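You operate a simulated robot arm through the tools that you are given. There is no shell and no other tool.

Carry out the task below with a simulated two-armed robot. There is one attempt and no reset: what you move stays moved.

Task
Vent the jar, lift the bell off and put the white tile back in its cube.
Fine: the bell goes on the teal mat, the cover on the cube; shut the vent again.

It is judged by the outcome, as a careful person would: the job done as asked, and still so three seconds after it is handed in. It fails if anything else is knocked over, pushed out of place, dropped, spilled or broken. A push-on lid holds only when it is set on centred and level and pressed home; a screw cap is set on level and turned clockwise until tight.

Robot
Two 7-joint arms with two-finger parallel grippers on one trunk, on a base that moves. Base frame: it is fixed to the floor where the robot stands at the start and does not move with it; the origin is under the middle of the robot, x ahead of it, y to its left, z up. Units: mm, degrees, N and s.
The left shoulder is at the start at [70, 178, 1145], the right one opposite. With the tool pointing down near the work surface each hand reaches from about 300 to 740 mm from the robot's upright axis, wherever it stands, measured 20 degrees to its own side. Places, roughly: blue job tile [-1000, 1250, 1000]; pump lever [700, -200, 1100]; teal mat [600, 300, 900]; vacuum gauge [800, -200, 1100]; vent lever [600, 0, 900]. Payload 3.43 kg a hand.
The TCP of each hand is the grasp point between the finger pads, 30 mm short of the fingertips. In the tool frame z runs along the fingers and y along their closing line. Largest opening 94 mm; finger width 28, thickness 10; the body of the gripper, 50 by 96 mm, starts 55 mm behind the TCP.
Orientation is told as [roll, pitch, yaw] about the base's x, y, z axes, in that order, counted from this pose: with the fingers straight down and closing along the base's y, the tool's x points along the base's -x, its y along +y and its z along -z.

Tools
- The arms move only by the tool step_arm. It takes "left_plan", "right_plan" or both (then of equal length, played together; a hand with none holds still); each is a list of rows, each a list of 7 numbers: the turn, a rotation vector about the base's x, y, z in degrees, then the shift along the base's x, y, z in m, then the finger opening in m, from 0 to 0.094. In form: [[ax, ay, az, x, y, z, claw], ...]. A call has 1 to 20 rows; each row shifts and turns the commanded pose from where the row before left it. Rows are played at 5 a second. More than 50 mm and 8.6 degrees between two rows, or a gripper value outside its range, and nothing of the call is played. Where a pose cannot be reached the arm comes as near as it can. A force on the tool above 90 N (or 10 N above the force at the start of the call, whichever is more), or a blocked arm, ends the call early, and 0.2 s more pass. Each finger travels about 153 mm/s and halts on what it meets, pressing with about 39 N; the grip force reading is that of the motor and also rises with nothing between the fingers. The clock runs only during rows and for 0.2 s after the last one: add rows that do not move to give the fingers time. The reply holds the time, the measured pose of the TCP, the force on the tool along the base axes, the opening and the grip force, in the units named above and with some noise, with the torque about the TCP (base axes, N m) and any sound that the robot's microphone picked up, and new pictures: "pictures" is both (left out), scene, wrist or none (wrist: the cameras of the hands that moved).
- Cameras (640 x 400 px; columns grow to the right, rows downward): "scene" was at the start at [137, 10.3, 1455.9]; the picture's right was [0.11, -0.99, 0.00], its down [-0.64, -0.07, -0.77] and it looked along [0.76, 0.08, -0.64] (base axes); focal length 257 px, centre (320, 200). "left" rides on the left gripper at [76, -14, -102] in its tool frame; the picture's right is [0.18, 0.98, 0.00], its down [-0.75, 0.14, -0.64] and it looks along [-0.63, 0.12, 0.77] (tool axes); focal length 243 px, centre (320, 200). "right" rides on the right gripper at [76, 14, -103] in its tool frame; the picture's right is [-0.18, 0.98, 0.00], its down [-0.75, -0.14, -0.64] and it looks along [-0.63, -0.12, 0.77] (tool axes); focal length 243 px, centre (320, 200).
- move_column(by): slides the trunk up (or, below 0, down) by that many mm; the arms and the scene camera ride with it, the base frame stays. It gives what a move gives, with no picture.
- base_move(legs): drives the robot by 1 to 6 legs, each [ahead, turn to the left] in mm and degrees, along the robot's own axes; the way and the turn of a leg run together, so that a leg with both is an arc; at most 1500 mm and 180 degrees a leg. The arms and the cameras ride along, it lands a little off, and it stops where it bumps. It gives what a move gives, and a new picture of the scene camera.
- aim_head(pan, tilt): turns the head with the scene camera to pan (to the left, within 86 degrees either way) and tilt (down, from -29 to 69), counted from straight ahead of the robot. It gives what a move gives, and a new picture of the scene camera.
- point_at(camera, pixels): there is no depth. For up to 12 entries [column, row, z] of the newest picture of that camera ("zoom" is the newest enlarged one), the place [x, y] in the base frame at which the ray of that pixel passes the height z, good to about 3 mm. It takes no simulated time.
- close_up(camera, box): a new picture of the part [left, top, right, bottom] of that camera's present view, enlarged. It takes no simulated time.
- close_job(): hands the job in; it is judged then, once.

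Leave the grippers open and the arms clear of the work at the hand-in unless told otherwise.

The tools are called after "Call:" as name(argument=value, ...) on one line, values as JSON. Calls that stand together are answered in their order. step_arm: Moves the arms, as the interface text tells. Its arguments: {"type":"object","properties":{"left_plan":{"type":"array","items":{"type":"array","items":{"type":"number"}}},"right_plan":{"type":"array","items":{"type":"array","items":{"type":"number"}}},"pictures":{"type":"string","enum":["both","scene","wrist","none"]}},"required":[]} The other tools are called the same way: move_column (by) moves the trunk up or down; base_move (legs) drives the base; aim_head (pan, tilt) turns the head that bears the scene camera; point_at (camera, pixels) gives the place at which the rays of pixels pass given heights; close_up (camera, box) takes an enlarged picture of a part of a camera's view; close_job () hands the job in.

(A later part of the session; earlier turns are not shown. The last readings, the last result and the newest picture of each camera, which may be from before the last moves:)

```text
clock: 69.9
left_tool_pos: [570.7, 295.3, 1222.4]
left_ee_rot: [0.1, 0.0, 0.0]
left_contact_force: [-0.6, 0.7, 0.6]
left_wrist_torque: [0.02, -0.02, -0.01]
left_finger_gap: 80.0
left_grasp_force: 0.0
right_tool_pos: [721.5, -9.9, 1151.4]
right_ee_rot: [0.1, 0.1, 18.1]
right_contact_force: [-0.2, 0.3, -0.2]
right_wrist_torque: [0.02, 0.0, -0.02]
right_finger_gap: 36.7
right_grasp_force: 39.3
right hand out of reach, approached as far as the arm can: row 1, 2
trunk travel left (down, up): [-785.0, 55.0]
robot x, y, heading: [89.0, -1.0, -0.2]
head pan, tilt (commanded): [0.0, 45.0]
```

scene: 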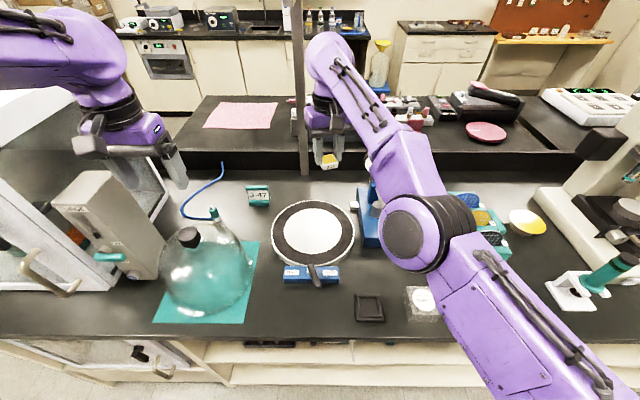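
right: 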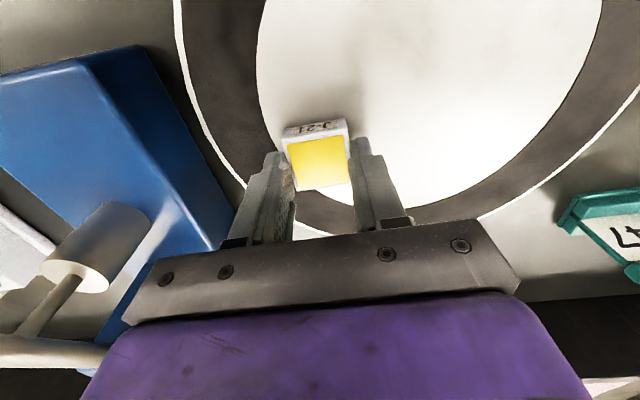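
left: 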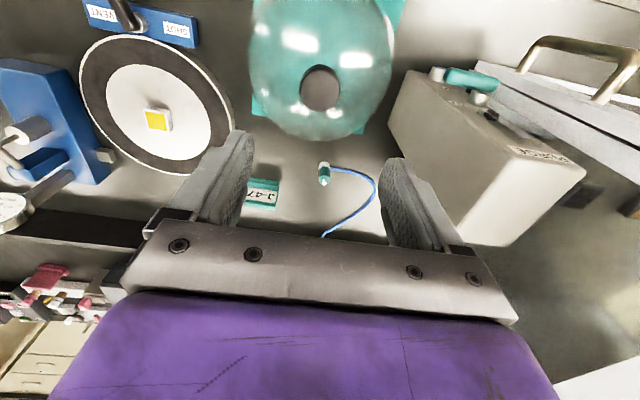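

Still locked. I'll try pushing outward a touch along the arm's line (to bring the elbow through straight) and then pulling back in.

Call:
step_arm(right_plan=[[0, 0, 0, 0.0186, 0.0056, 0.0048, 0.03], [0, 0, 0, 0.0186, 0.0056, 0.0048, 0.03], [0, 0, 0, -0.02, -0.006, -0.02, 0.03], [0, 0, 0, -0.02, -0.006, -0.02, 0.03], [0, 0, 0, 0, 0, 0, 0.03]], pictures="none")

```text
clock: 71.1
left_tool_pos: [570.3, 293.8, 1220.8]
left_ee_rot: [0.0, 0.0, 0.1]
left_contact_force: [-0.5, -0.3, 0.5]
left_wrist_torque: [0.0, 0.03, -0.01]
left_finger_gap: 80.0
left_grasp_force: 0.0
right_tool_pos: [727.9, -9.1, 1121.1]
right_ee_rot: [0.0, 0.2, 18.0]
right_contact_force: [0.5, 0.1, -0.5]
right_wrist_torque: [-0.02, 0.01, -0.01]
right_finger_gap: 36.6
right_grasp_force: 39.3
right hand out of reach, approached as far as the arm can: row 1, 2, 3, 4
trunk travel left (down, up): [-785.0, 55.0]
robot x, y, heading: [90.8, 2.2, -0.1]
head pan, tilt (commanded): [0.0, 45.0]
```

I think the elbow bends sideways: flexing it moves the hand to the left. So I'll slide the hand leftward along the arc in modest steps, high above the plate, to let the elbow flex.

Call:
step_arm(right_plan=[[0, 0, 0, -0.0065, 0.019, 0, 0.03], [0, 0, 0, -0.007, 0.019, 0, 0.03], [0, 0, 0, -0.008, 0.019, 0, 0.03], [0, 0, 0, -0.009, 0.019, 0, 0.03], [0, 0, 0, 0, 0, 0, 0.03]], pictures="scene")

```text
clock: 72.3
left_tool_pos: [570.6, 294.4, 1221.4]
left_ee_rot: [0.1, -0.1, 0.0]
left_contact_force: [0.4, 0.0, -0.2]
left_wrist_torque: [-0.02, -0.02, -0.03]
left_finger_gap: 79.8
left_grasp_force: 0.1
right_tool_pos: [699.5, 56.0, 1120.9]
right_ee_rot: [0.1, 0.0, 18.1]
right_contact_force: [0.7, 0.0, 0.5]
right_wrist_torque: [-0.01, 0.0, 0.01]
right_finger_gap: 36.6
right_grasp_force: 38.8
right hand out of reach, approached as far as the arm can: row 3
trunk travel left (down, up): [-785.0, 55.0]
robot x, y, heading: [89.6, 5.9, 0.0]
head pan, tilt (commanded): [0.0, 45.0]
```

scene: 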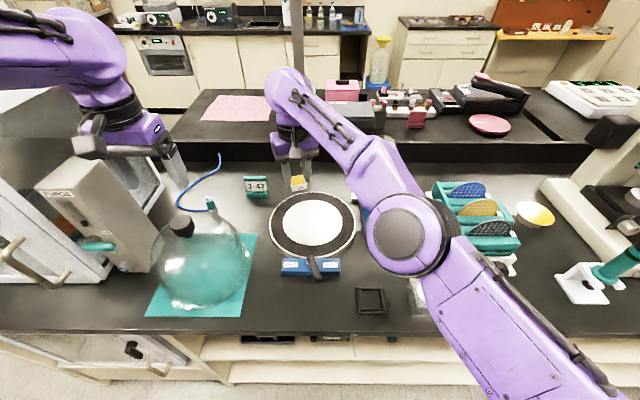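

Radius from the shoulder has dropped from 605 to about 598 mm, so the elbow is starting to flex. I'll go on inward with a slight leftward share.

Call:
step_arm(right_plan=[[0, 0, 0, -0.015, 0.012, 0, 0.03], [0, 0, 0, -0.02, 0.008, 0, 0.03], [0, 0, 0, -0.02, 0, 0, 0.03], [0, 0, 0, 0, 0, 0, 0.03]], pictures="none")

```text
clock: 73.3
left_tool_pos: [573.0, 295.0, 1221.2]
left_ee_rot: [-0.1, 0.0, 0.0]
left_contact_force: [-0.9, -0.1, -0.3]
left_wrist_torque: [-0.01, -0.04, -0.02]
left_finger_gap: 80.1
left_grasp_force: 0.1
right_tool_pos: [643.7, 75.6, 1120.1]
right_ee_rot: [0.0, 0.1, 18.0]
right_contact_force: [-0.3, 0.4, -1.1]
right_wrist_torque: [-0.01, 0.01, -0.02]
right_finger_gap: 36.6
right_grasp_force: 39.1
trunk travel left (down, up): [-785.0, 55.0]
robot x, y, heading: [89.1, 2.3, -0.1]
head pan, tilt (commanded): [0.0, 45.0]
```

The elbow is free again and the tile is still held. Now I'll carry it over to above the base at (487, -120.5), turning the yaw back to 0 on the way and staying above the lever.

Call:
step_arm(right_plan=[[0, 0, -2, -0.02, -0.015, 0, 0.03], [0, 0, -2, -0.02, -0.02, 0, 0.03], [0, 0, -2, -0.02, -0.023, -0.005, 0.03], [0, 0, -2, -0.02, -0.023, -0.005, 0.03], [0, 0, -2, -0.02, -0.023, -0.005, 0.03], [0, 0, -2, -0.02, -0.023, -0.005, 0.03], [0, 0, -2, -0.02, -0.023, -0.005, 0.03], [0, 0, -2, -0.017, -0.023, -0.005, 0.03], [0, 0, -2, 0, -0.023, -0.005, 0.03], [0, 0, 0, 0, 0, 0, 0.03]], pictures="both")

```text
clock: 75.5
left_tool_pos: [570.6, 294.7, 1221.3]
left_ee_rot: [0.0, 0.0, 0.0]
left_contact_force: [-0.2, 0.9, 0.0]
left_wrist_torque: [-0.01, -0.01, 0.0]
left_finger_gap: 79.8
left_grasp_force: 0.0
right_tool_pos: [488.7, -120.1, 1085.4]
right_ee_rot: [0.0, 0.0, 0.0]
right_contact_force: [-0.9, 0.7, -0.4]
right_wrist_torque: [-0.01, 0.01, 0.01]
right_finger_gap: 36.7
right_grasp_force: 39.4
trunk travel left (down, up): [-785.0, 55.0]
robot x, y, heading: [91.1, 3.6, -0.2]
head pan, tilt (commanded): [0.0, 45.0]
```

scene: 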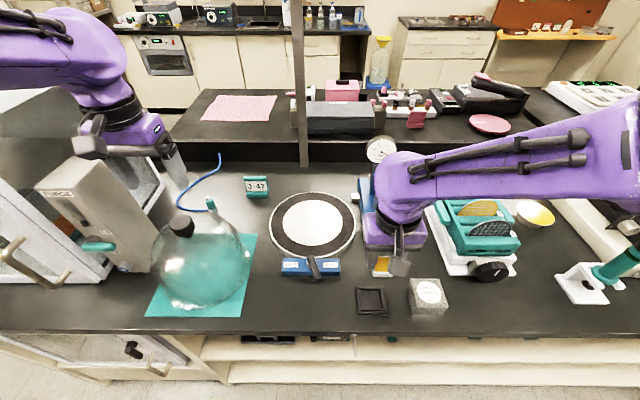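
right: 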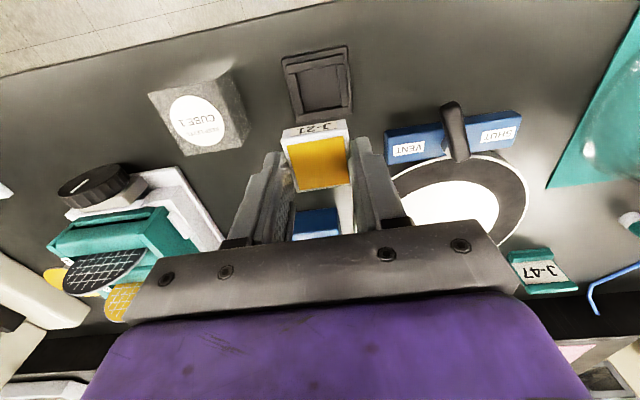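

The tile is over the base. I'll re-measure the base from this closer right-wrist view.

Call:
close_up(camera="right", box=[260, 30, 380, 140])

Call:
close_up(camera="scene", box=[340, 240, 460, 330])

```text
3.64 times, centred on (320, 85) of right
```

zoom: 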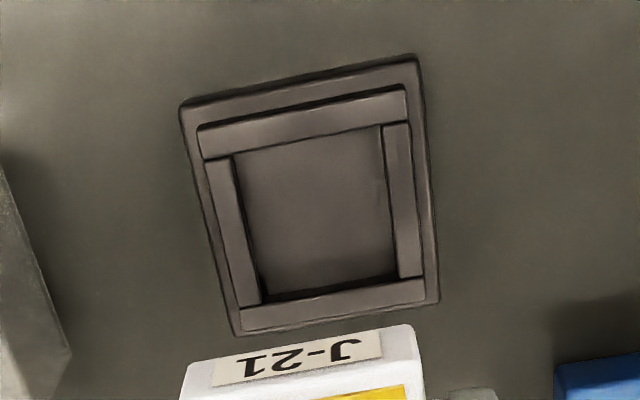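

```text
4.44 times, centred on (400, 285) of scene
```

zoom: 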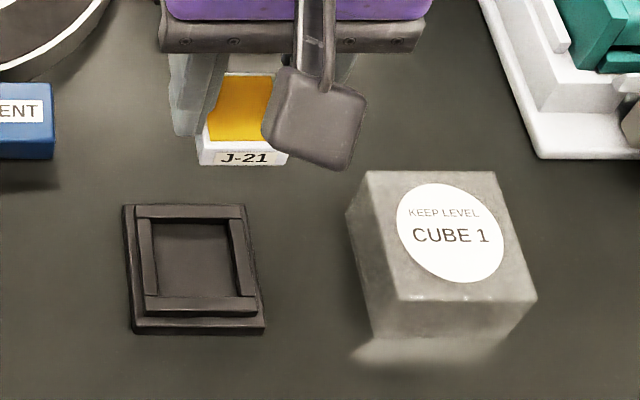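

Call:
point_at(camera="right", pixels=[[295.8, 73.2, 913], [336.8, 64.7, 913], [341.4, 106.4, 913], [304.1, 113.6, 913], [286.2, 65.8, 913], [343.1, 54.8, 913], [348.8, 112.5, 913], [298, 121.5, 913], [281.5, 58.9, 905], [346.9, 45.2, 905], [352.4, 113.3, 905], [296.6, 122.4, 905]])

Call:
point_at(camera="zoom", pixels=[[152, 221, 913], [229, 221, 913], [240, 297, 913], [159, 297, 913], [135, 334, 900], [264, 333, 900], [122, 206, 905], [243, 205, 905]])

```text
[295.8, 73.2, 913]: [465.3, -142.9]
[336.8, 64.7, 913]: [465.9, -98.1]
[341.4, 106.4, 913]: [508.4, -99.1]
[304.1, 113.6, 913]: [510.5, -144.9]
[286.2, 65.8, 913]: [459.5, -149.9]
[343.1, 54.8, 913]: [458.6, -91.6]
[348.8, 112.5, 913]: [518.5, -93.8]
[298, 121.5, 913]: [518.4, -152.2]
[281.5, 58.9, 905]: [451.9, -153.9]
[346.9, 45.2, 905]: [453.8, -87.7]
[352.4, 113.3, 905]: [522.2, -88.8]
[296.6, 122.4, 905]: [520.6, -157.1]
```

```text
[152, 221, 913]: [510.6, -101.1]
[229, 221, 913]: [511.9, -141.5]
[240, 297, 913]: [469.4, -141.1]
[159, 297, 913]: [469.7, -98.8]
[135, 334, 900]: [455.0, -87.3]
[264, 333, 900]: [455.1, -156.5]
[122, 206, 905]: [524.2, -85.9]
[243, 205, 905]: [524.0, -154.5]
```

The recess centre is about (487.7, -121.2) with about 2.5 mm clearance all round. I'll lower the tile to just above the frame and look.

Call:
step_arm(right_plan=[[0, 0, 0, -0.001, -0.001, -0.03, 0.03], [0, 0, 0, 0, 0, -0.03, 0.03], [0, 0, 0, 0, 0, -0.03, 0.03], [0, 0, 0, 0, 0, -0.02, 0.03], [0, 0, 0, 0, 0, -0.012, 0.03], [0, 0, 0, 0, 0, 0, 0.03]], pictures="both")

Call:
close_up(camera="scene", box=[340, 270, 410, 320])

Call:
close_up(camera="right", box=[250, 80, 390, 200])

```text
clock: 76.9
left_tool_pos: [571.6, 294.9, 1220.9]
left_ee_rot: [0.1, 0.0, 0.1]
left_contact_force: [-0.6, -0.3, -0.9]
left_wrist_torque: [0.0, 0.0, 0.02]
left_finger_gap: 79.9
left_grasp_force: 0.1
right_tool_pos: [485.9, -121.4, 965.2]
right_ee_rot: [0.0, 0.0, 0.1]
right_contact_force: [0.1, 1.0, -0.8]
right_wrist_torque: [0.01, -0.02, -0.02]
right_finger_gap: 36.5
right_grasp_force: 38.9
trunk travel left (down, up): [-785.0, 55.0]
robot x, y, heading: [92.1, 1.4, -0.2]
head pan, tilt (commanded): [0.0, 45.0]
```

scene: 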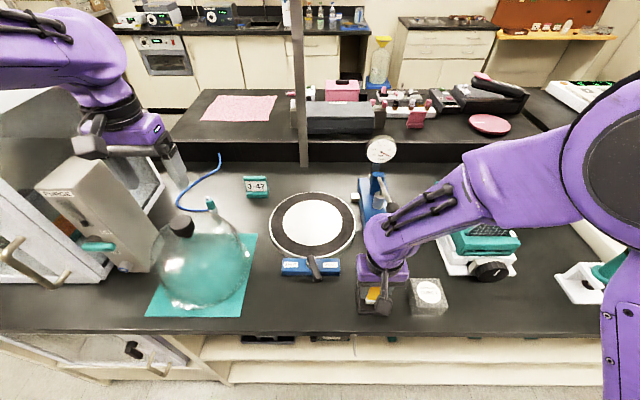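
right: 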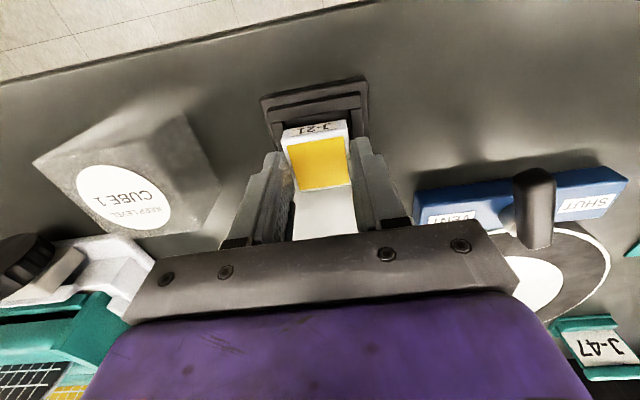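

```text
8.00 times, centred on (375, 295) of scene
```

zoom: 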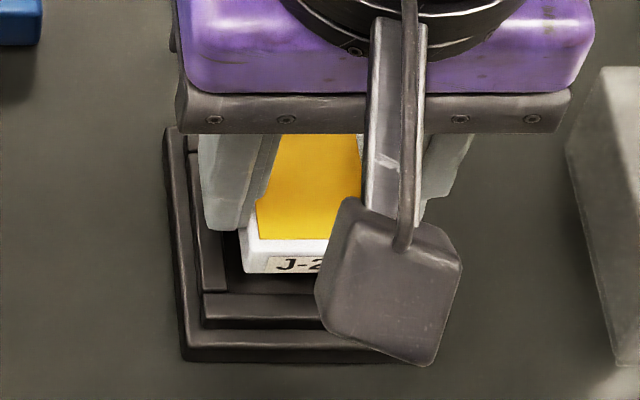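

```text
3.33 times, centred on (320, 140) of right
```

zoom: 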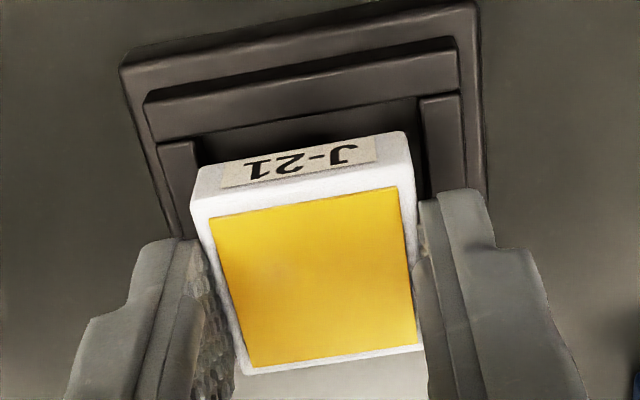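

I'll check alignment in this view: the tile's bottom front corners against the recess's inner front corners.

Call:
point_at(camera="zoom", pixels=[[197, 168, 924], [404, 133, 924], [196, 141, 913], [420, 97, 913], [193, 207, 939], [413, 172, 939], [246, 375, 939], [424, 343, 939], [143, 106, 913], [455, 38, 913]])

```text
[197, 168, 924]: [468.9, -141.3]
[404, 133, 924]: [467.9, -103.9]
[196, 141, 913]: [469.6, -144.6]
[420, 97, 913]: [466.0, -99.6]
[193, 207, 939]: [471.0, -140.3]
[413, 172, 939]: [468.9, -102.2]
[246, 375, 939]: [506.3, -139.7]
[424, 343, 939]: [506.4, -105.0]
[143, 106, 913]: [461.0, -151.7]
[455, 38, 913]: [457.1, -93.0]
```

The tile is centred on the recess within about 1 mm; I'll shift 1 mm ahead and lower in small steps while reading the force.

Call:
step_arm(right_plan=[[0, 0, 0, 0.001, 0, -0.003, 0.03], [0, 0, 0, 0, 0, -0.003, 0.03], [0, 0, 0, 0, 0, -0.002, 0.03], [0, 0, 0, 0, 0, 0, 0.03]], pictures="wrist")

Call:
close_up(camera="right", box=[250, 80, 390, 200])

```text
clock: 77.9
left_tool_pos: [571.5, 293.1, 1220.3]
left_ee_rot: [0.0, 0.0, 0.0]
left_contact_force: [-0.4, 0.1, 0.0]
left_wrist_torque: [-0.01, -0.02, -0.04]
left_finger_gap: 79.9
left_grasp_force: 0.0
right_tool_pos: [487.3, -120.3, 956.0]
right_ee_rot: [0.0, 0.1, 0.0]
right_contact_force: [0.6, 0.2, 0.6]
right_wrist_torque: [-0.04, 0.02, 0.04]
right_finger_gap: 36.5
right_grasp_force: 39.3
trunk travel left (down, up): [-785.0, 55.0]
robot x, y, heading: [85.9, 1.5, -0.1]
head pan, tilt (commanded): [0.0, 45.0]
```

right: 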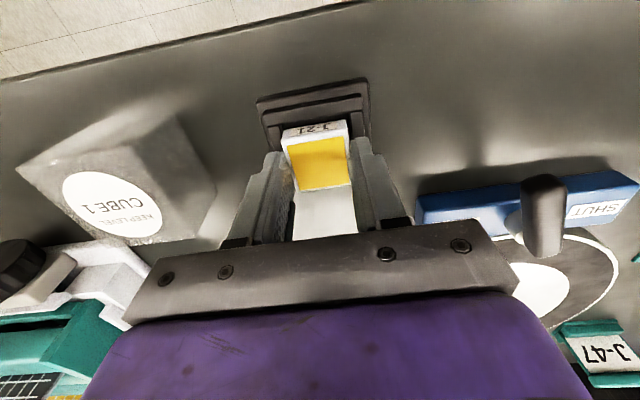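

```text
3.33 times, centred on (320, 140) of right
```

zoom: 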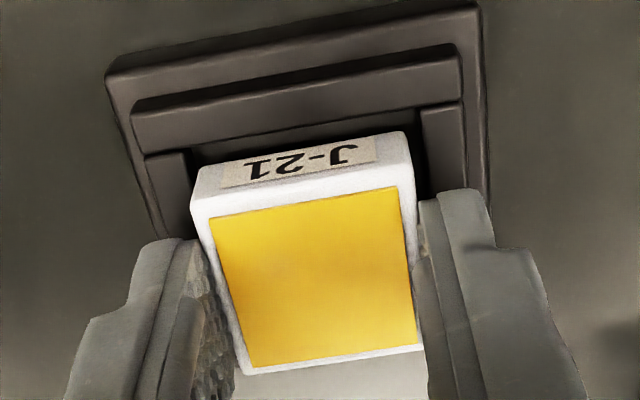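

Call:
point_at(camera="zoom", pixels=[[197, 167, 916], [405, 132, 916], [188, 150, 913], [420, 108, 913], [195, 238, 913], [432, 188, 913], [193, 205, 931], [413, 172, 931]])

```text
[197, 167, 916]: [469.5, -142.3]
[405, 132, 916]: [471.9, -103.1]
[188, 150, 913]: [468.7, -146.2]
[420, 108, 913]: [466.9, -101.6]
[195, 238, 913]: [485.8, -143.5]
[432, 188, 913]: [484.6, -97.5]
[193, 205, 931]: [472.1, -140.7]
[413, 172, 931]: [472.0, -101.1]
```

The tile is entering the recess with clearance on all sides. I'll lower further in 2 mm steps to feel the floor.

Call:
step_arm(right_plan=[[0, 0, 0, -0.0005, 0, -0.002, 0.03], [0, 0, 0, 0, 0, -0.002, 0.03], [0, 0, 0, 0, 0, 0, 0.03]], pictures="none")

```text
clock: 78.7
left_tool_pos: [571.6, 293.2, 1221.4]
left_ee_rot: [0.1, 0.0, 0.0]
left_contact_force: [0.3, -0.8, 0.0]
left_wrist_torque: [-0.01, -0.01, 0.01]
left_finger_gap: 80.0
left_grasp_force: 0.0
right_tool_pos: [487.7, -120.7, 952.5]
right_ee_rot: [0.0, 0.1, 0.1]
right_contact_force: [-0.8, 0.8, 0.0]
right_wrist_torque: [-0.01, -0.01, 0.01]
right_finger_gap: 36.5
right_grasp_force: 38.7
trunk travel left (down, up): [-785.0, 55.0]
robot x, y, heading: [88.0, -1.1, 0.3]
head pan, tilt (commanded): [0.0, 45.0]
```

No contact yet at 952.5. Another 2 mm.

Call:
step_arm(right_plan=[[0, 0, 0, 0, 0, -0.002, 0.03], [0, 0, 0, 0, 0, 0, 0.03]], pictures="wrist")

Call:
close_up(camera="right", box=[250, 80, 390, 200])

Call:
close_up(camera="scene", box=[340, 270, 410, 320])

```text
clock: 79.3
left_tool_pos: [570.8, 294.1, 1220.1]
left_ee_rot: [0.0, 0.0, 0.0]
left_contact_force: [0.1, 0.6, 0.3]
left_wrist_torque: [-0.01, 0.0, 0.01]
left_finger_gap: 79.9
left_grasp_force: 0.0
right_tool_pos: [487.7, -121.3, 949.5]
right_ee_rot: [0.0, 0.2, 0.1]
right_contact_force: [0.2, 0.6, -0.1]
right_wrist_torque: [0.02, -0.01, 0.02]
right_finger_gap: 36.3
right_grasp_force: 39.1
trunk travel left (down, up): [-785.0, 55.0]
robot x, y, heading: [88.7, 1.4, 0.1]
head pan, tilt (commanded): [0.0, 45.0]
```

right: 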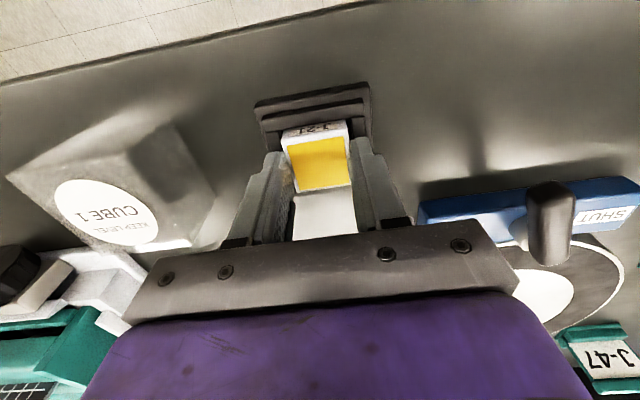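

```text
3.33 times, centred on (320, 140) of right
```

zoom: 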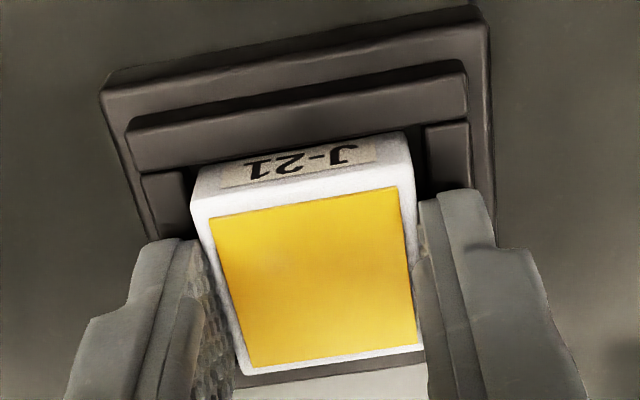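

```text
8.00 times, centred on (375, 295) of scene
```

zoom: 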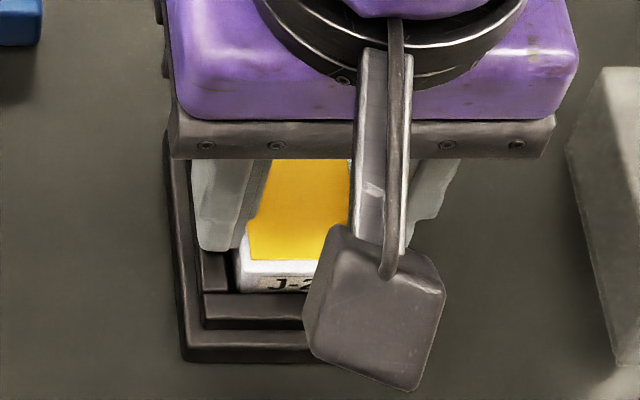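

Still free and well centred. Going down 2 mm more at a time.

Call:
step_arm(right_plan=[[0, 0, 0, 0, 0, -0.002, 0.03], [0, 0, 0, 0, 0, 0, 0.03]], pictures="none")

```text
clock: 79.9
left_tool_pos: [570.0, 292.1, 1222.0]
left_ee_rot: [0.0, -0.1, 0.1]
left_contact_force: [-0.1, 0.4, 0.3]
left_wrist_torque: [0.0, 0.02, -0.02]
left_finger_gap: 80.0
left_grasp_force: 0.1
right_tool_pos: [486.5, -120.4, 949.7]
right_ee_rot: [0.1, -0.1, 0.0]
right_contact_force: [1.6, -1.1, 16.4]
right_wrist_torque: [-0.1, -0.01, 0.01]
right_finger_gap: 36.5
right_grasp_force: 38.9
trunk travel left (down, up): [-785.0, 55.0]
robot x, y, heading: [93.2, -0.0, -0.2]
head pan, tilt (commanded): [0.0, 45.0]
```

Contact at 16 N. I'll look whether the tile is down on the recess floor or caught on the frame.

Call:
close_up(camera="right", box=[250, 80, 390, 200])

Call:
close_up(camera="scene", box=[350, 285, 400, 325])

Call:
close_up(camera="left", box=[0, 0, 200, 120])

```text
3.33 times, centred on (320, 140) of right
```

zoom: 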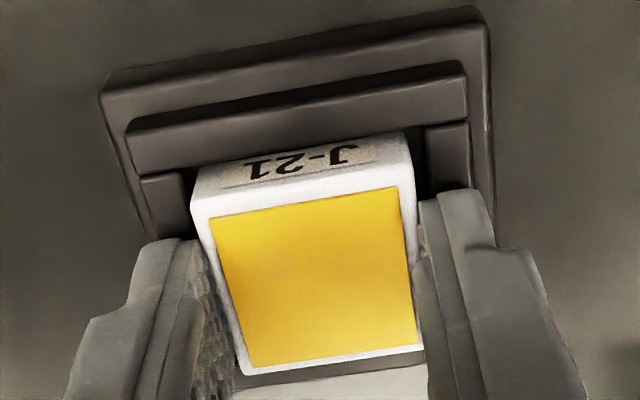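

```text
10.00 times, centred on (375, 305) of scene
```

zoom: 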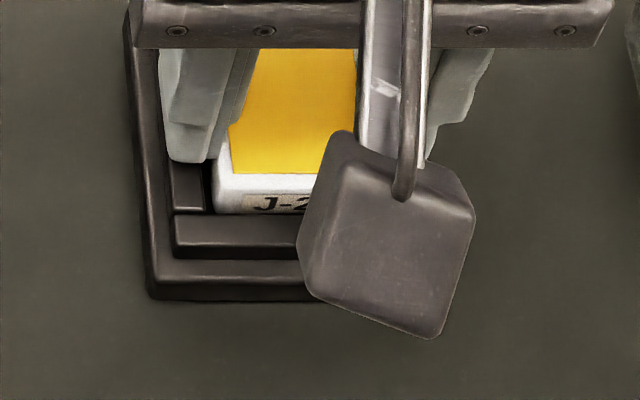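

```text
3.20 times, centred on (100, 60) of left
```

zoom: 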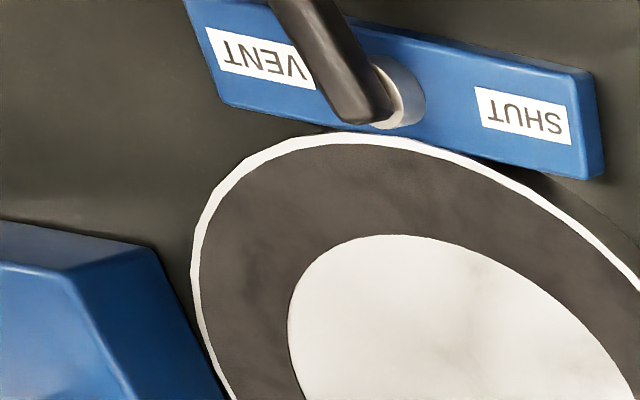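

The tile's lower edge is hidden behind the frame wall and its label is partly cut off by it, so the tile is down in the recess. I'll ease the pressure and open the fingers.

Call:
step_arm(right_plan=[[0, 0, 0, 0, 0, 0.001, 0.03], [0, 0, 0, 0, 0, 0, 0.038], [0, 0, 0, 0, 0, 0, 0.042], [0, 0, 0, 0, 0, 0, 0.055], [0, 0, 0, 0, 0, 0, 0.06]], pictures="wrist")

Call:
close_up(camera="right", box=[250, 80, 390, 200])

```text
clock: 81.1
left_tool_pos: [569.2, 292.8, 1220.9]
left_ee_rot: [-0.1, -0.1, 0.0]
left_contact_force: [-0.2, 0.3, 0.2]
left_wrist_torque: [0.0, 0.01, 0.03]
left_finger_gap: 79.9
left_grasp_force: 0.1
right_tool_pos: [485.4, -122.5, 950.6]
right_ee_rot: [-0.1, 0.0, 0.1]
right_contact_force: [0.3, -2.4, 11.0]
right_wrist_torque: [0.25, 0.0, 0.02]
right_finger_gap: 58.6
right_grasp_force: 0.1
trunk travel left (down, up): [-785.0, 55.0]
robot x, y, heading: [89.2, 1.4, -0.2]
head pan, tilt (commanded): [0.0, 45.0]
```

right: 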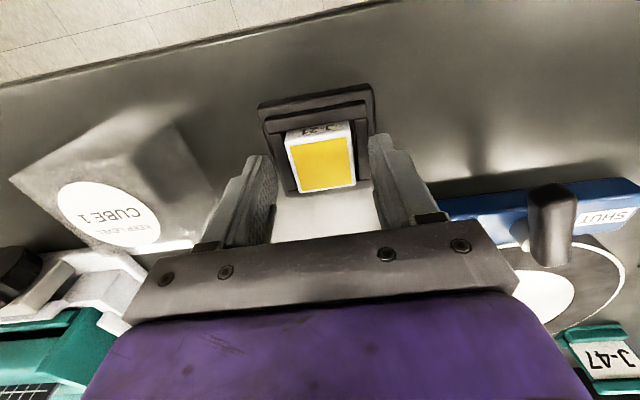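

```text
3.33 times, centred on (320, 140) of right
```

zoom: 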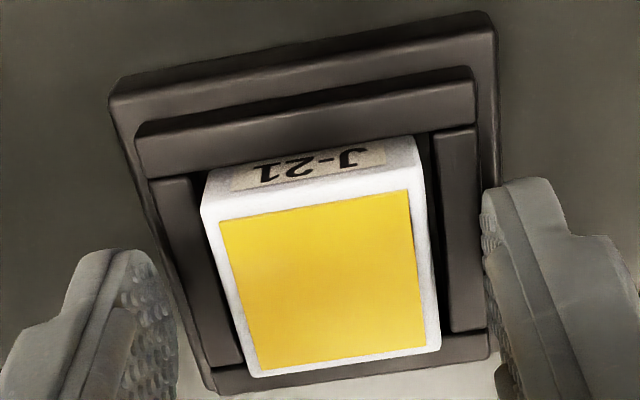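

The tile sits in the recess, released. A fingertip seems to be resting lightly on the frame (11 N), so I'll lift straight up.

Call:
step_arm(right_plan=[[0, 0, 0, 0, 0, 0.004, 0.06], [0, 0, 0, 0, 0, 0.01, 0.06], [0, 0, 0, 0, 0, 0.03, 0.06], [0, 0, 0, 0, 0, 0.04, 0.06], [0, 0, 0, 0, 0, 0.04, 0.06], [0, 0, 0, 0, 0, 0, 0.06]], pictures="both")

Call:
close_up(camera="right", box=[250, 30, 390, 150])

Call:
close_up(camera="scene", box=[340, 270, 460, 330])

```text
clock: 82.5
left_tool_pos: [571.1, 294.4, 1221.1]
left_ee_rot: [0.0, 0.0, -0.1]
left_contact_force: [0.4, 0.8, -0.3]
left_wrist_torque: [-0.01, -0.02, -0.03]
left_finger_gap: 79.9
left_grasp_force: 0.0
right_tool_pos: [486.1, -119.9, 1072.7]
right_ee_rot: [0.0, 0.0, 0.0]
right_contact_force: [0.7, 0.0, 0.6]
right_wrist_torque: [0.01, 0.04, 0.0]
right_finger_gap: 60.2
right_grasp_force: 0.1
trunk travel left (down, up): [-785.0, 55.0]
robot x, y, heading: [88.4, 1.3, -0.1]
head pan, tilt (commanded): [0.0, 45.0]
```

scene: 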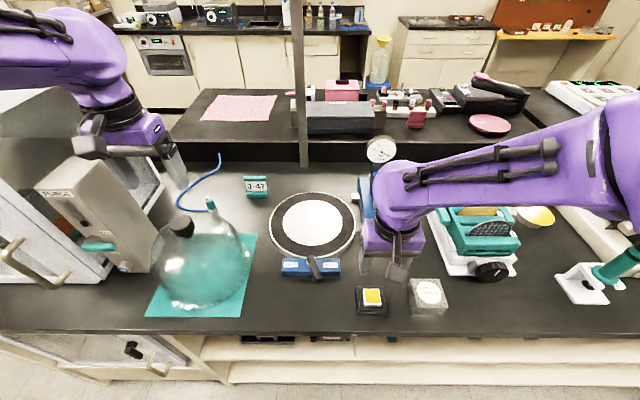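
right: 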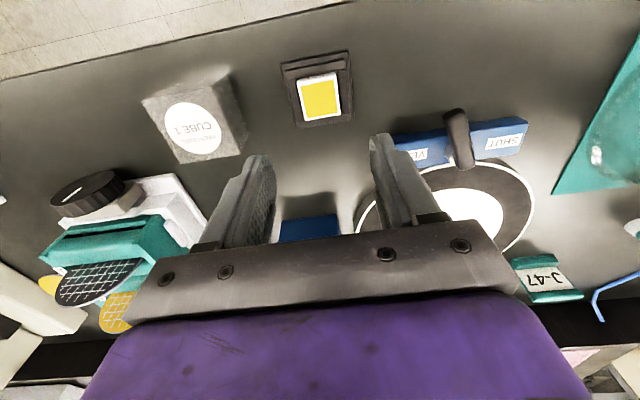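

```text
3.33 times, centred on (320, 90) of right
```

zoom: 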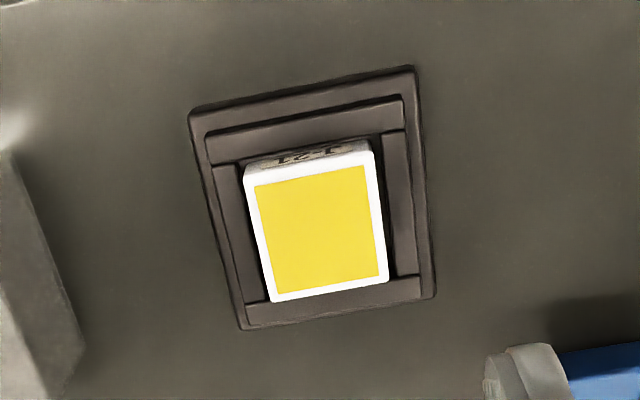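

```text
5.33 times, centred on (400, 300) of scene
```

zoom: 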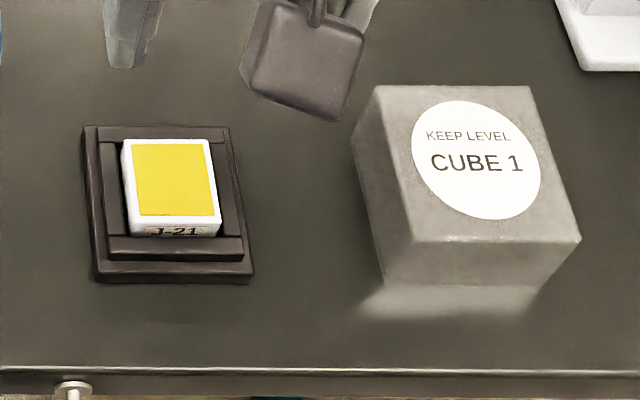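

The tile is seated in the recess. Now for the cover: I'll move the right hand over it, open wide, and measure from above.

Call:
step_arm(right_plan=[[0, 0, 0, 0, -0.02, 0, 0.092], [0, 0, 0, 0, -0.03, 0, 0.092], [0, 0, 0, 0, -0.03, 0, 0.092], [0, 0, 0, 0, -0.03, 0, 0.092], [0, 0, 0, 0, -0.0155, 0, 0.092], [0, 0, 0, 0, 0, 0, 0.092]], pictures="both")

Call:
close_up(camera="right", box=[250, 20, 390, 140])

```text
clock: 83.9
left_tool_pos: [570.6, 295.0, 1219.7]
left_ee_rot: [-0.1, 0.0, 0.0]
left_contact_force: [-0.2, 0.6, 0.2]
left_wrist_torque: [0.0, 0.01, 0.01]
left_finger_gap: 80.0
left_grasp_force: 0.0
right_tool_pos: [487.0, -244.0, 1074.0]
right_ee_rot: [0.0, 0.1, 0.1]
right_contact_force: [0.6, -0.7, -1.0]
right_wrist_torque: [0.0, 0.03, 0.01]
right_finger_gap: 92.0
right_grasp_force: 0.0
trunk travel left (down, up): [-785.0, 55.0]
robot x, y, heading: [90.2, -0.5, -0.0]
head pan, tilt (commanded): [0.0, 45.0]
```

scene: 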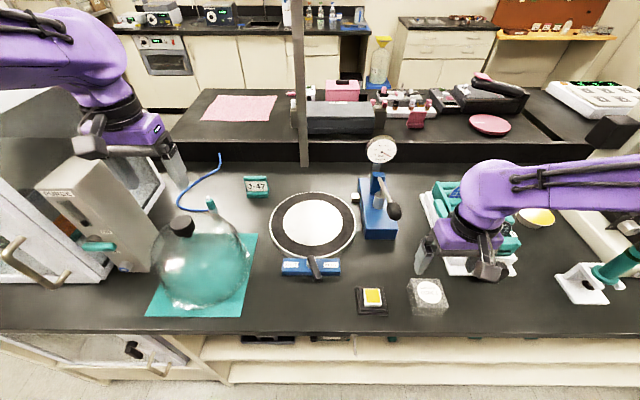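
right: 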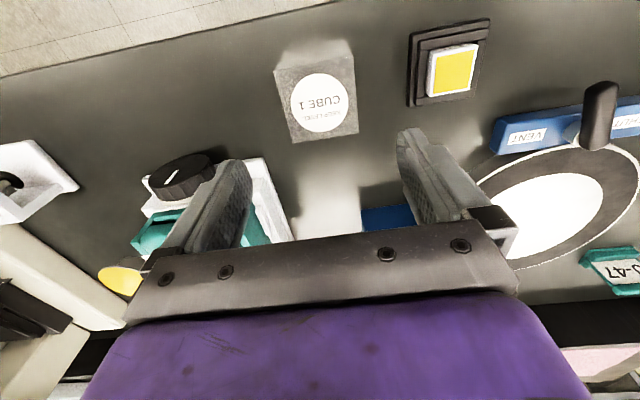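

```text
3.33 times, centred on (320, 80) of right
```

zoom: 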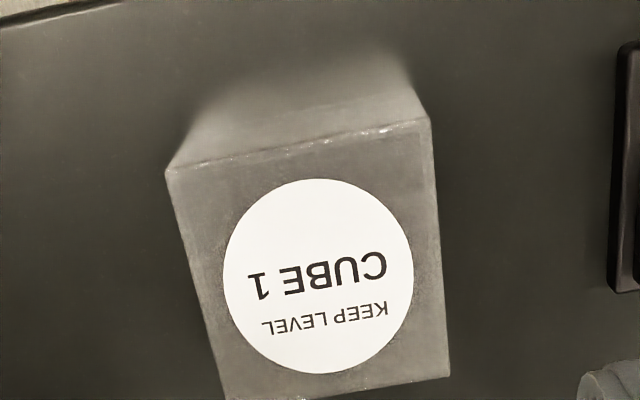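

I'll compute the cover's top corners and check the distance to the filter rack's front edge, near scene (480, 276).

Call:
point_at(camera="right", pixels=[[274.1, 71.9, 948], [353, 56, 948], [358.7, 132.6, 948], [291.5, 140.5, 948], [318, 103, 948]])

Call:
point_at(camera="scene", pixels=[[450, 276, 905], [517, 272, 905], [490, 281, 920], [423, 200, 905], [410, 310, 900], [450, 313, 900]])

Call:
close_up(camera="scene", box=[395, 260, 465, 325])

Call:
close_up(camera="right", box=[240, 30, 400, 160])

```text
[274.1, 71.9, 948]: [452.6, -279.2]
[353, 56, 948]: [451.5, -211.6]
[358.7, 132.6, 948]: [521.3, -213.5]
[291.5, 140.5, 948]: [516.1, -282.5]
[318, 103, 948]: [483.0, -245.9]
```

```text
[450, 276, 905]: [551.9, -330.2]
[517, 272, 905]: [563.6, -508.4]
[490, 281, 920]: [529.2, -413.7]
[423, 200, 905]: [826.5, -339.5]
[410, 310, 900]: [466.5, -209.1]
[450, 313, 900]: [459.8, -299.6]
```

```text
6.15 times, centred on (430, 292) of scene
```

zoom: 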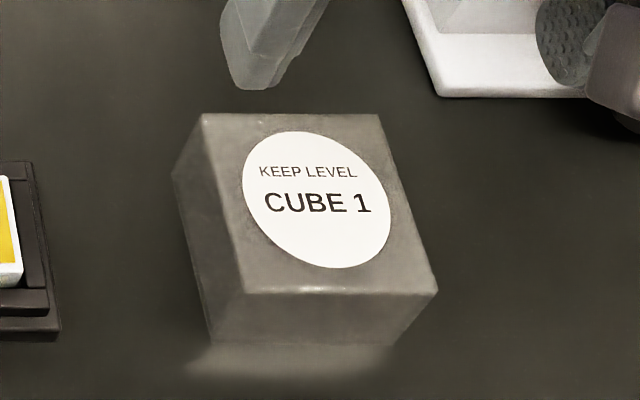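

```text
3.08 times, centred on (320, 95) of right
```

zoom: 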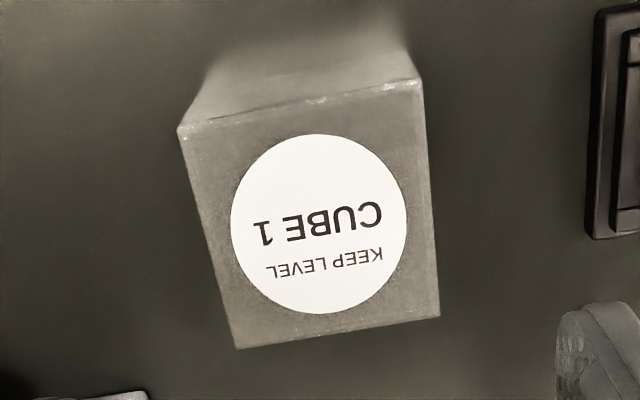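

The cover's top is centred at (486, -246.4), square, 68 mm. I'll lower the open hand around it.

Call:
step_arm(right_plan=[[0, 0, 0, -0.0005, -0.0015, -0.03, 0.092], [0, 0, 0, 0, 0, -0.03, 0.092], [0, 0, 0, 0, 0, -0.03, 0.092], [0, 0, 0, 0, 0, -0.025, 0.092], [0, 0, 0, 0, 0, -0.017, 0.092], [0, 0, 0, 0, 0, 0, 0.092]], pictures="both")

Call:
close_up(camera="scene", box=[380, 250, 480, 330])

```text
clock: 85.3
left_tool_pos: [570.5, 293.7, 1220.4]
left_ee_rot: [0.0, 0.0, 0.0]
left_contact_force: [0.2, 0.2, 0.0]
left_wrist_torque: [0.02, -0.04, 0.03]
left_finger_gap: 80.0
left_grasp_force: 0.0
right_tool_pos: [485.0, -247.7, 942.2]
right_ee_rot: [0.0, 0.0, 0.0]
right_contact_force: [-0.2, -0.1, 0.2]
right_wrist_torque: [-0.03, 0.02, 0.0]
right_finger_gap: 92.1
right_grasp_force: 0.0
trunk travel left (down, up): [-785.0, 55.0]
robot x, y, heading: [90.1, 2.0, 0.0]
head pan, tilt (commanded): [0.0, 45.0]
```

scene: 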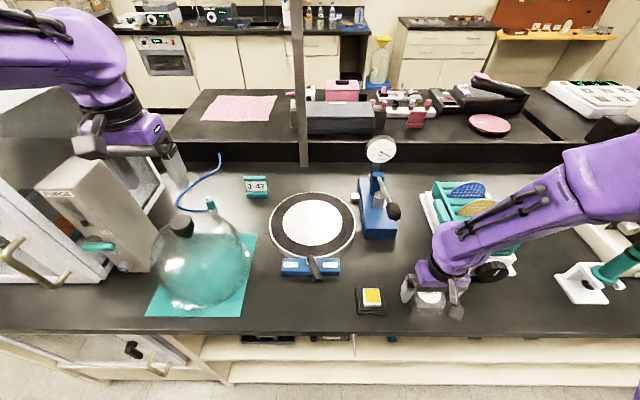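
right: 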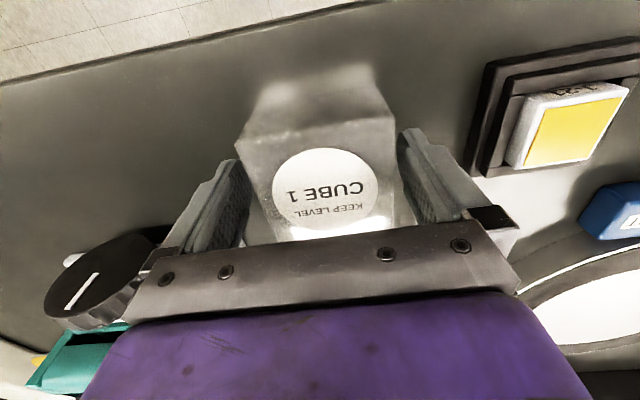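

```text
5.00 times, centred on (430, 290) of scene
```

zoom: 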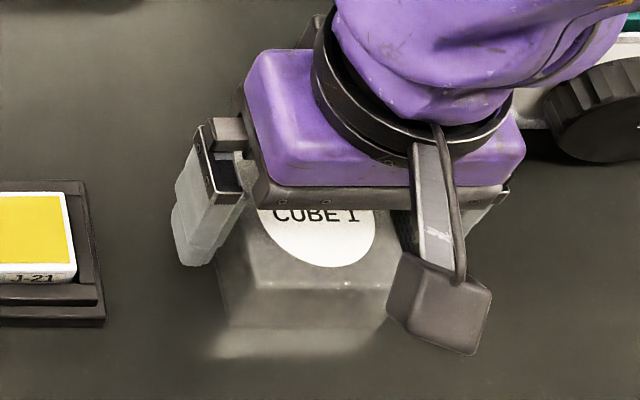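

The fingers straddle the cover. I'll close on it.

Call:
step_arm(right_plan=[[0, 0, 0, 0, 0, 0, 0.08], [0, 0, 0, 0, 0, 0, 0.072], [0, 0, 0, 0, 0, 0, 0.066], [0, 0, 0, 0, 0, 0, 0.06], [0, 0, 0, 0, 0, 0, 0.06]], pictures="wrist")

```text
clock: 86.5
left_tool_pos: [570.4, 295.3, 1220.6]
left_ee_rot: [0.0, -0.1, 0.1]
left_contact_force: [-0.6, -0.2, 0.1]
left_wrist_torque: [0.01, 0.04, -0.01]
left_finger_gap: 79.9
left_grasp_force: 0.1
right_tool_pos: [486.0, -247.6, 942.3]
right_ee_rot: [0.0, 0.0, 0.0]
right_contact_force: [0.0, 0.0, 0.1]
right_wrist_torque: [-0.01, 0.01, 0.01]
right_finger_gap: 71.6
right_grasp_force: 39.0
trunk travel left (down, up): [-785.0, 55.0]
robot x, y, heading: [86.2, 3.4, 0.2]
head pan, tilt (commanded): [0.0, 45.0]
```

right: 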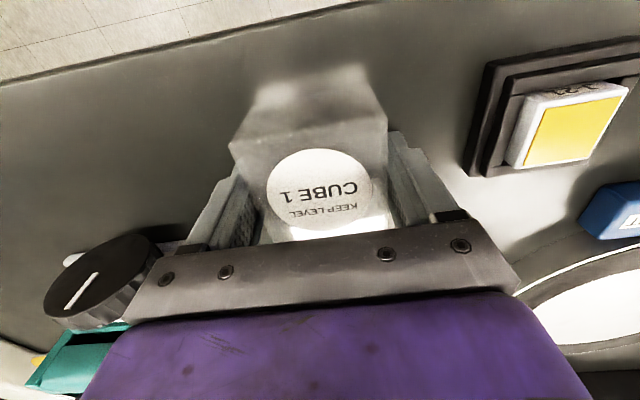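

Gripped at 71.6 mm. I'll lift it straight up, clear of the tile's height, and check.

Call:
step_arm(right_plan=[[0, 0, 0, 0, 0, 0.005, 0.06], [0, 0, 0, 0, 0, 0.015, 0.06], [0, 0, 0, 0, 0, 0.02, 0.06], [0, 0, 0, 0, 0, 0.02, 0.06], [0, 0, 0, 0, 0, 0.01, 0.06], [0, 0, 0, 0, 0, 0, 0.06]], pictures="both")

Call:
close_up(camera="scene", box=[340, 240, 480, 330])

```text
clock: 87.9
left_tool_pos: [571.4, 295.2, 1221.2]
left_ee_rot: [0.1, 0.0, 0.0]
left_contact_force: [0.7, 0.5, -0.6]
left_wrist_torque: [0.05, 0.02, -0.02]
left_finger_gap: 80.3
left_grasp_force: 0.0
right_tool_pos: [486.0, -249.0, 1011.8]
right_ee_rot: [-0.1, 0.1, 0.2]
right_contact_force: [0.6, 0.4, -1.0]
right_wrist_torque: [0.02, -0.01, -0.02]
right_finger_gap: 71.8
right_grasp_force: 38.6
trunk travel left (down, up): [-785.0, 55.0]
robot x, y, heading: [89.8, 0.3, 0.1]
head pan, tilt (commanded): [0.0, 45.0]
```

scene: 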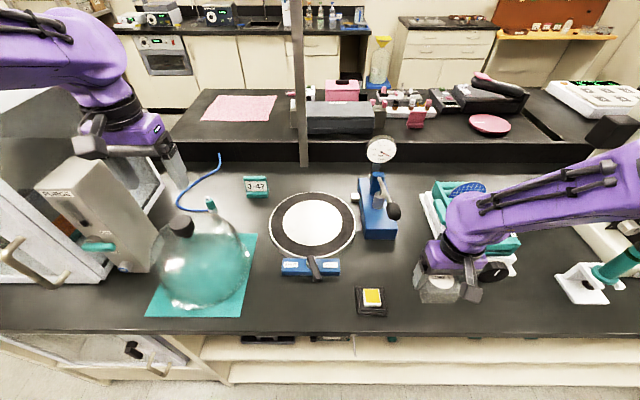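
right: 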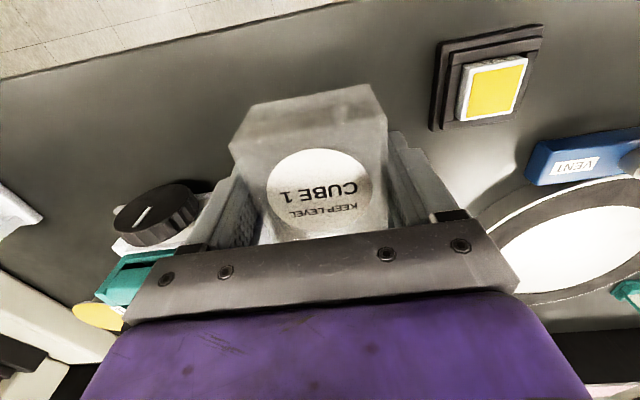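

```text
4.44 times, centred on (410, 285) of scene
```

zoom: 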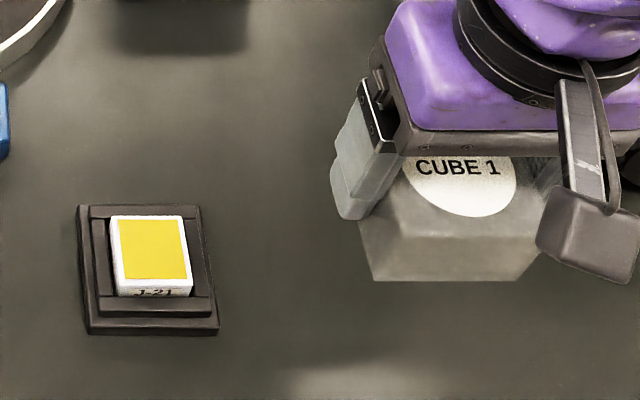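

The cover hangs level. Before carrying it over, I'll re-measure the base with the seated tile from both cameras.

Call:
close_up(camera="right", box=[420, 20, 560, 140])

Call:
point_at(camera="zoom", pixels=[[320, 200, 905], [100, 100, 905], [500, 100, 905]])

Call:
close_up(camera="scene", box=[345, 275, 399, 325])

```text
3.33 times, centred on (490, 80) of right
```

zoom: 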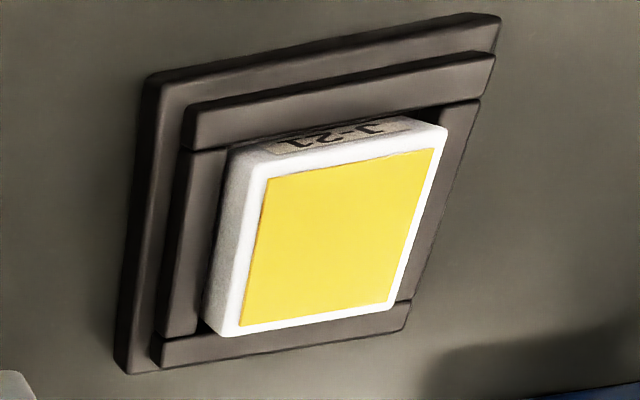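

```text
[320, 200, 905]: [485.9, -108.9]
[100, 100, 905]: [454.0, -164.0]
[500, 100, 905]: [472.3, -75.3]
```

```text
8.00 times, centred on (372, 300) of scene
```

zoom: 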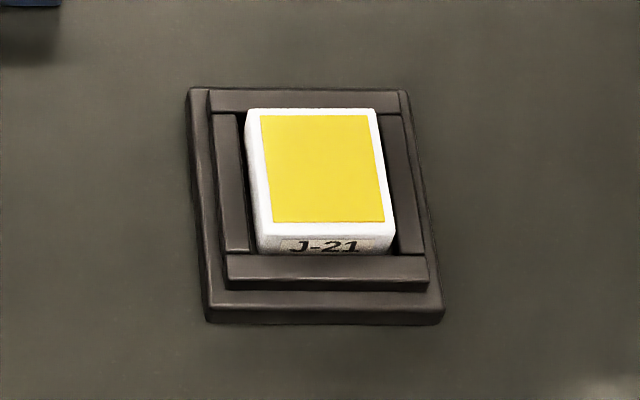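

Call:
point_at(camera="zoom", pixels=[[210, 91, 913], [408, 91, 913], [429, 256, 913], [226, 258, 913], [207, 322, 900], [440, 323, 900], [188, 90, 905], [258, 232, 923], [394, 234, 923], [246, 109, 923], [373, 109, 923]])

Call:
close_up(camera="right", box=[420, 20, 560, 140])

Call:
point_at(camera="zoom", pixels=[[185, 108, 913], [493, 53, 913], [408, 330, 913], [152, 368, 913], [145, 78, 905], [500, 15, 905], [116, 372, 905], [235, 150, 923], [447, 128, 923], [393, 306, 923], [222, 335, 923]])

```text
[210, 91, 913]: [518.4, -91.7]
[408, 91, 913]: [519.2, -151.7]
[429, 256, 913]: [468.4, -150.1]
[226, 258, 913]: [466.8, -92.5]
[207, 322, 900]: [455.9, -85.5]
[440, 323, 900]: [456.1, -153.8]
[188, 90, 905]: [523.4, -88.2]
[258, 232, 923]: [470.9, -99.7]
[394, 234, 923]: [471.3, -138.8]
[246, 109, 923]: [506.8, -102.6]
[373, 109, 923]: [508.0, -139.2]
```

```text
3.33 times, centred on (490, 80) of right
```

zoom: 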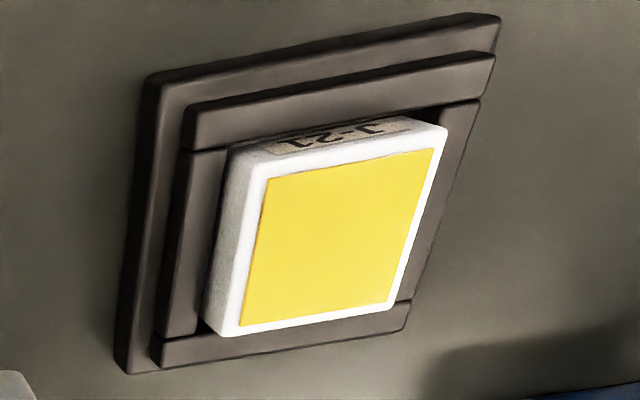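

```text
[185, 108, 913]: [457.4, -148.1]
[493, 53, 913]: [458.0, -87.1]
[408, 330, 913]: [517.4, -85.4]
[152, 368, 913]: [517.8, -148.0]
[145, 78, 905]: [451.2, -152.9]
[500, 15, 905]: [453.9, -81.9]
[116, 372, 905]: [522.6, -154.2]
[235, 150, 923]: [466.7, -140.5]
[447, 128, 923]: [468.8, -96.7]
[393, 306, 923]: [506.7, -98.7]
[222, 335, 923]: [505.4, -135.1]
```

I'll check where the cover sits in the grip: its top front edge, (230, 148) to (387, 113), and the label's centre at about (319, 192).

Call:
close_up(camera="right", box=[210, 70, 410, 250])

```text
2.22 times, centred on (310, 160) of right
```

zoom: 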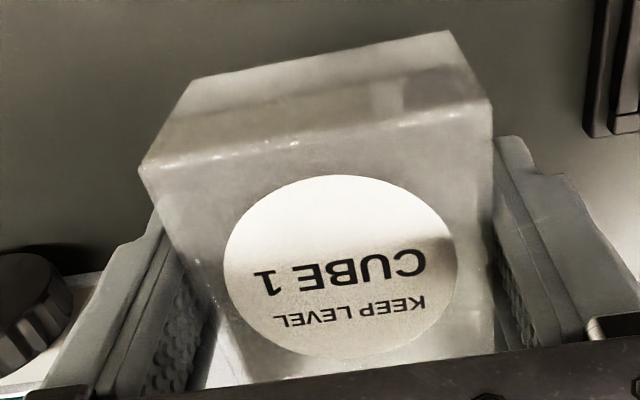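

Call:
point_at(camera="zoom", pixels=[[140, 169, 1014], [492, 102, 1014], [140, 169, 1018], [492, 102, 1018], [195, 81, 970], [455, 31, 970], [340, 266, 1016], [223, 280, 1016], [458, 255, 1016]])

```text
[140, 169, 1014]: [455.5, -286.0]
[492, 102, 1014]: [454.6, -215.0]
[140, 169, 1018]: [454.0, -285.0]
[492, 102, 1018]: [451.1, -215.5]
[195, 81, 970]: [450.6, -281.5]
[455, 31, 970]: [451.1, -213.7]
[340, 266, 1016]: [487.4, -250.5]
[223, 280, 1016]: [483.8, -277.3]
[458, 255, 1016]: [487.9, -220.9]
```

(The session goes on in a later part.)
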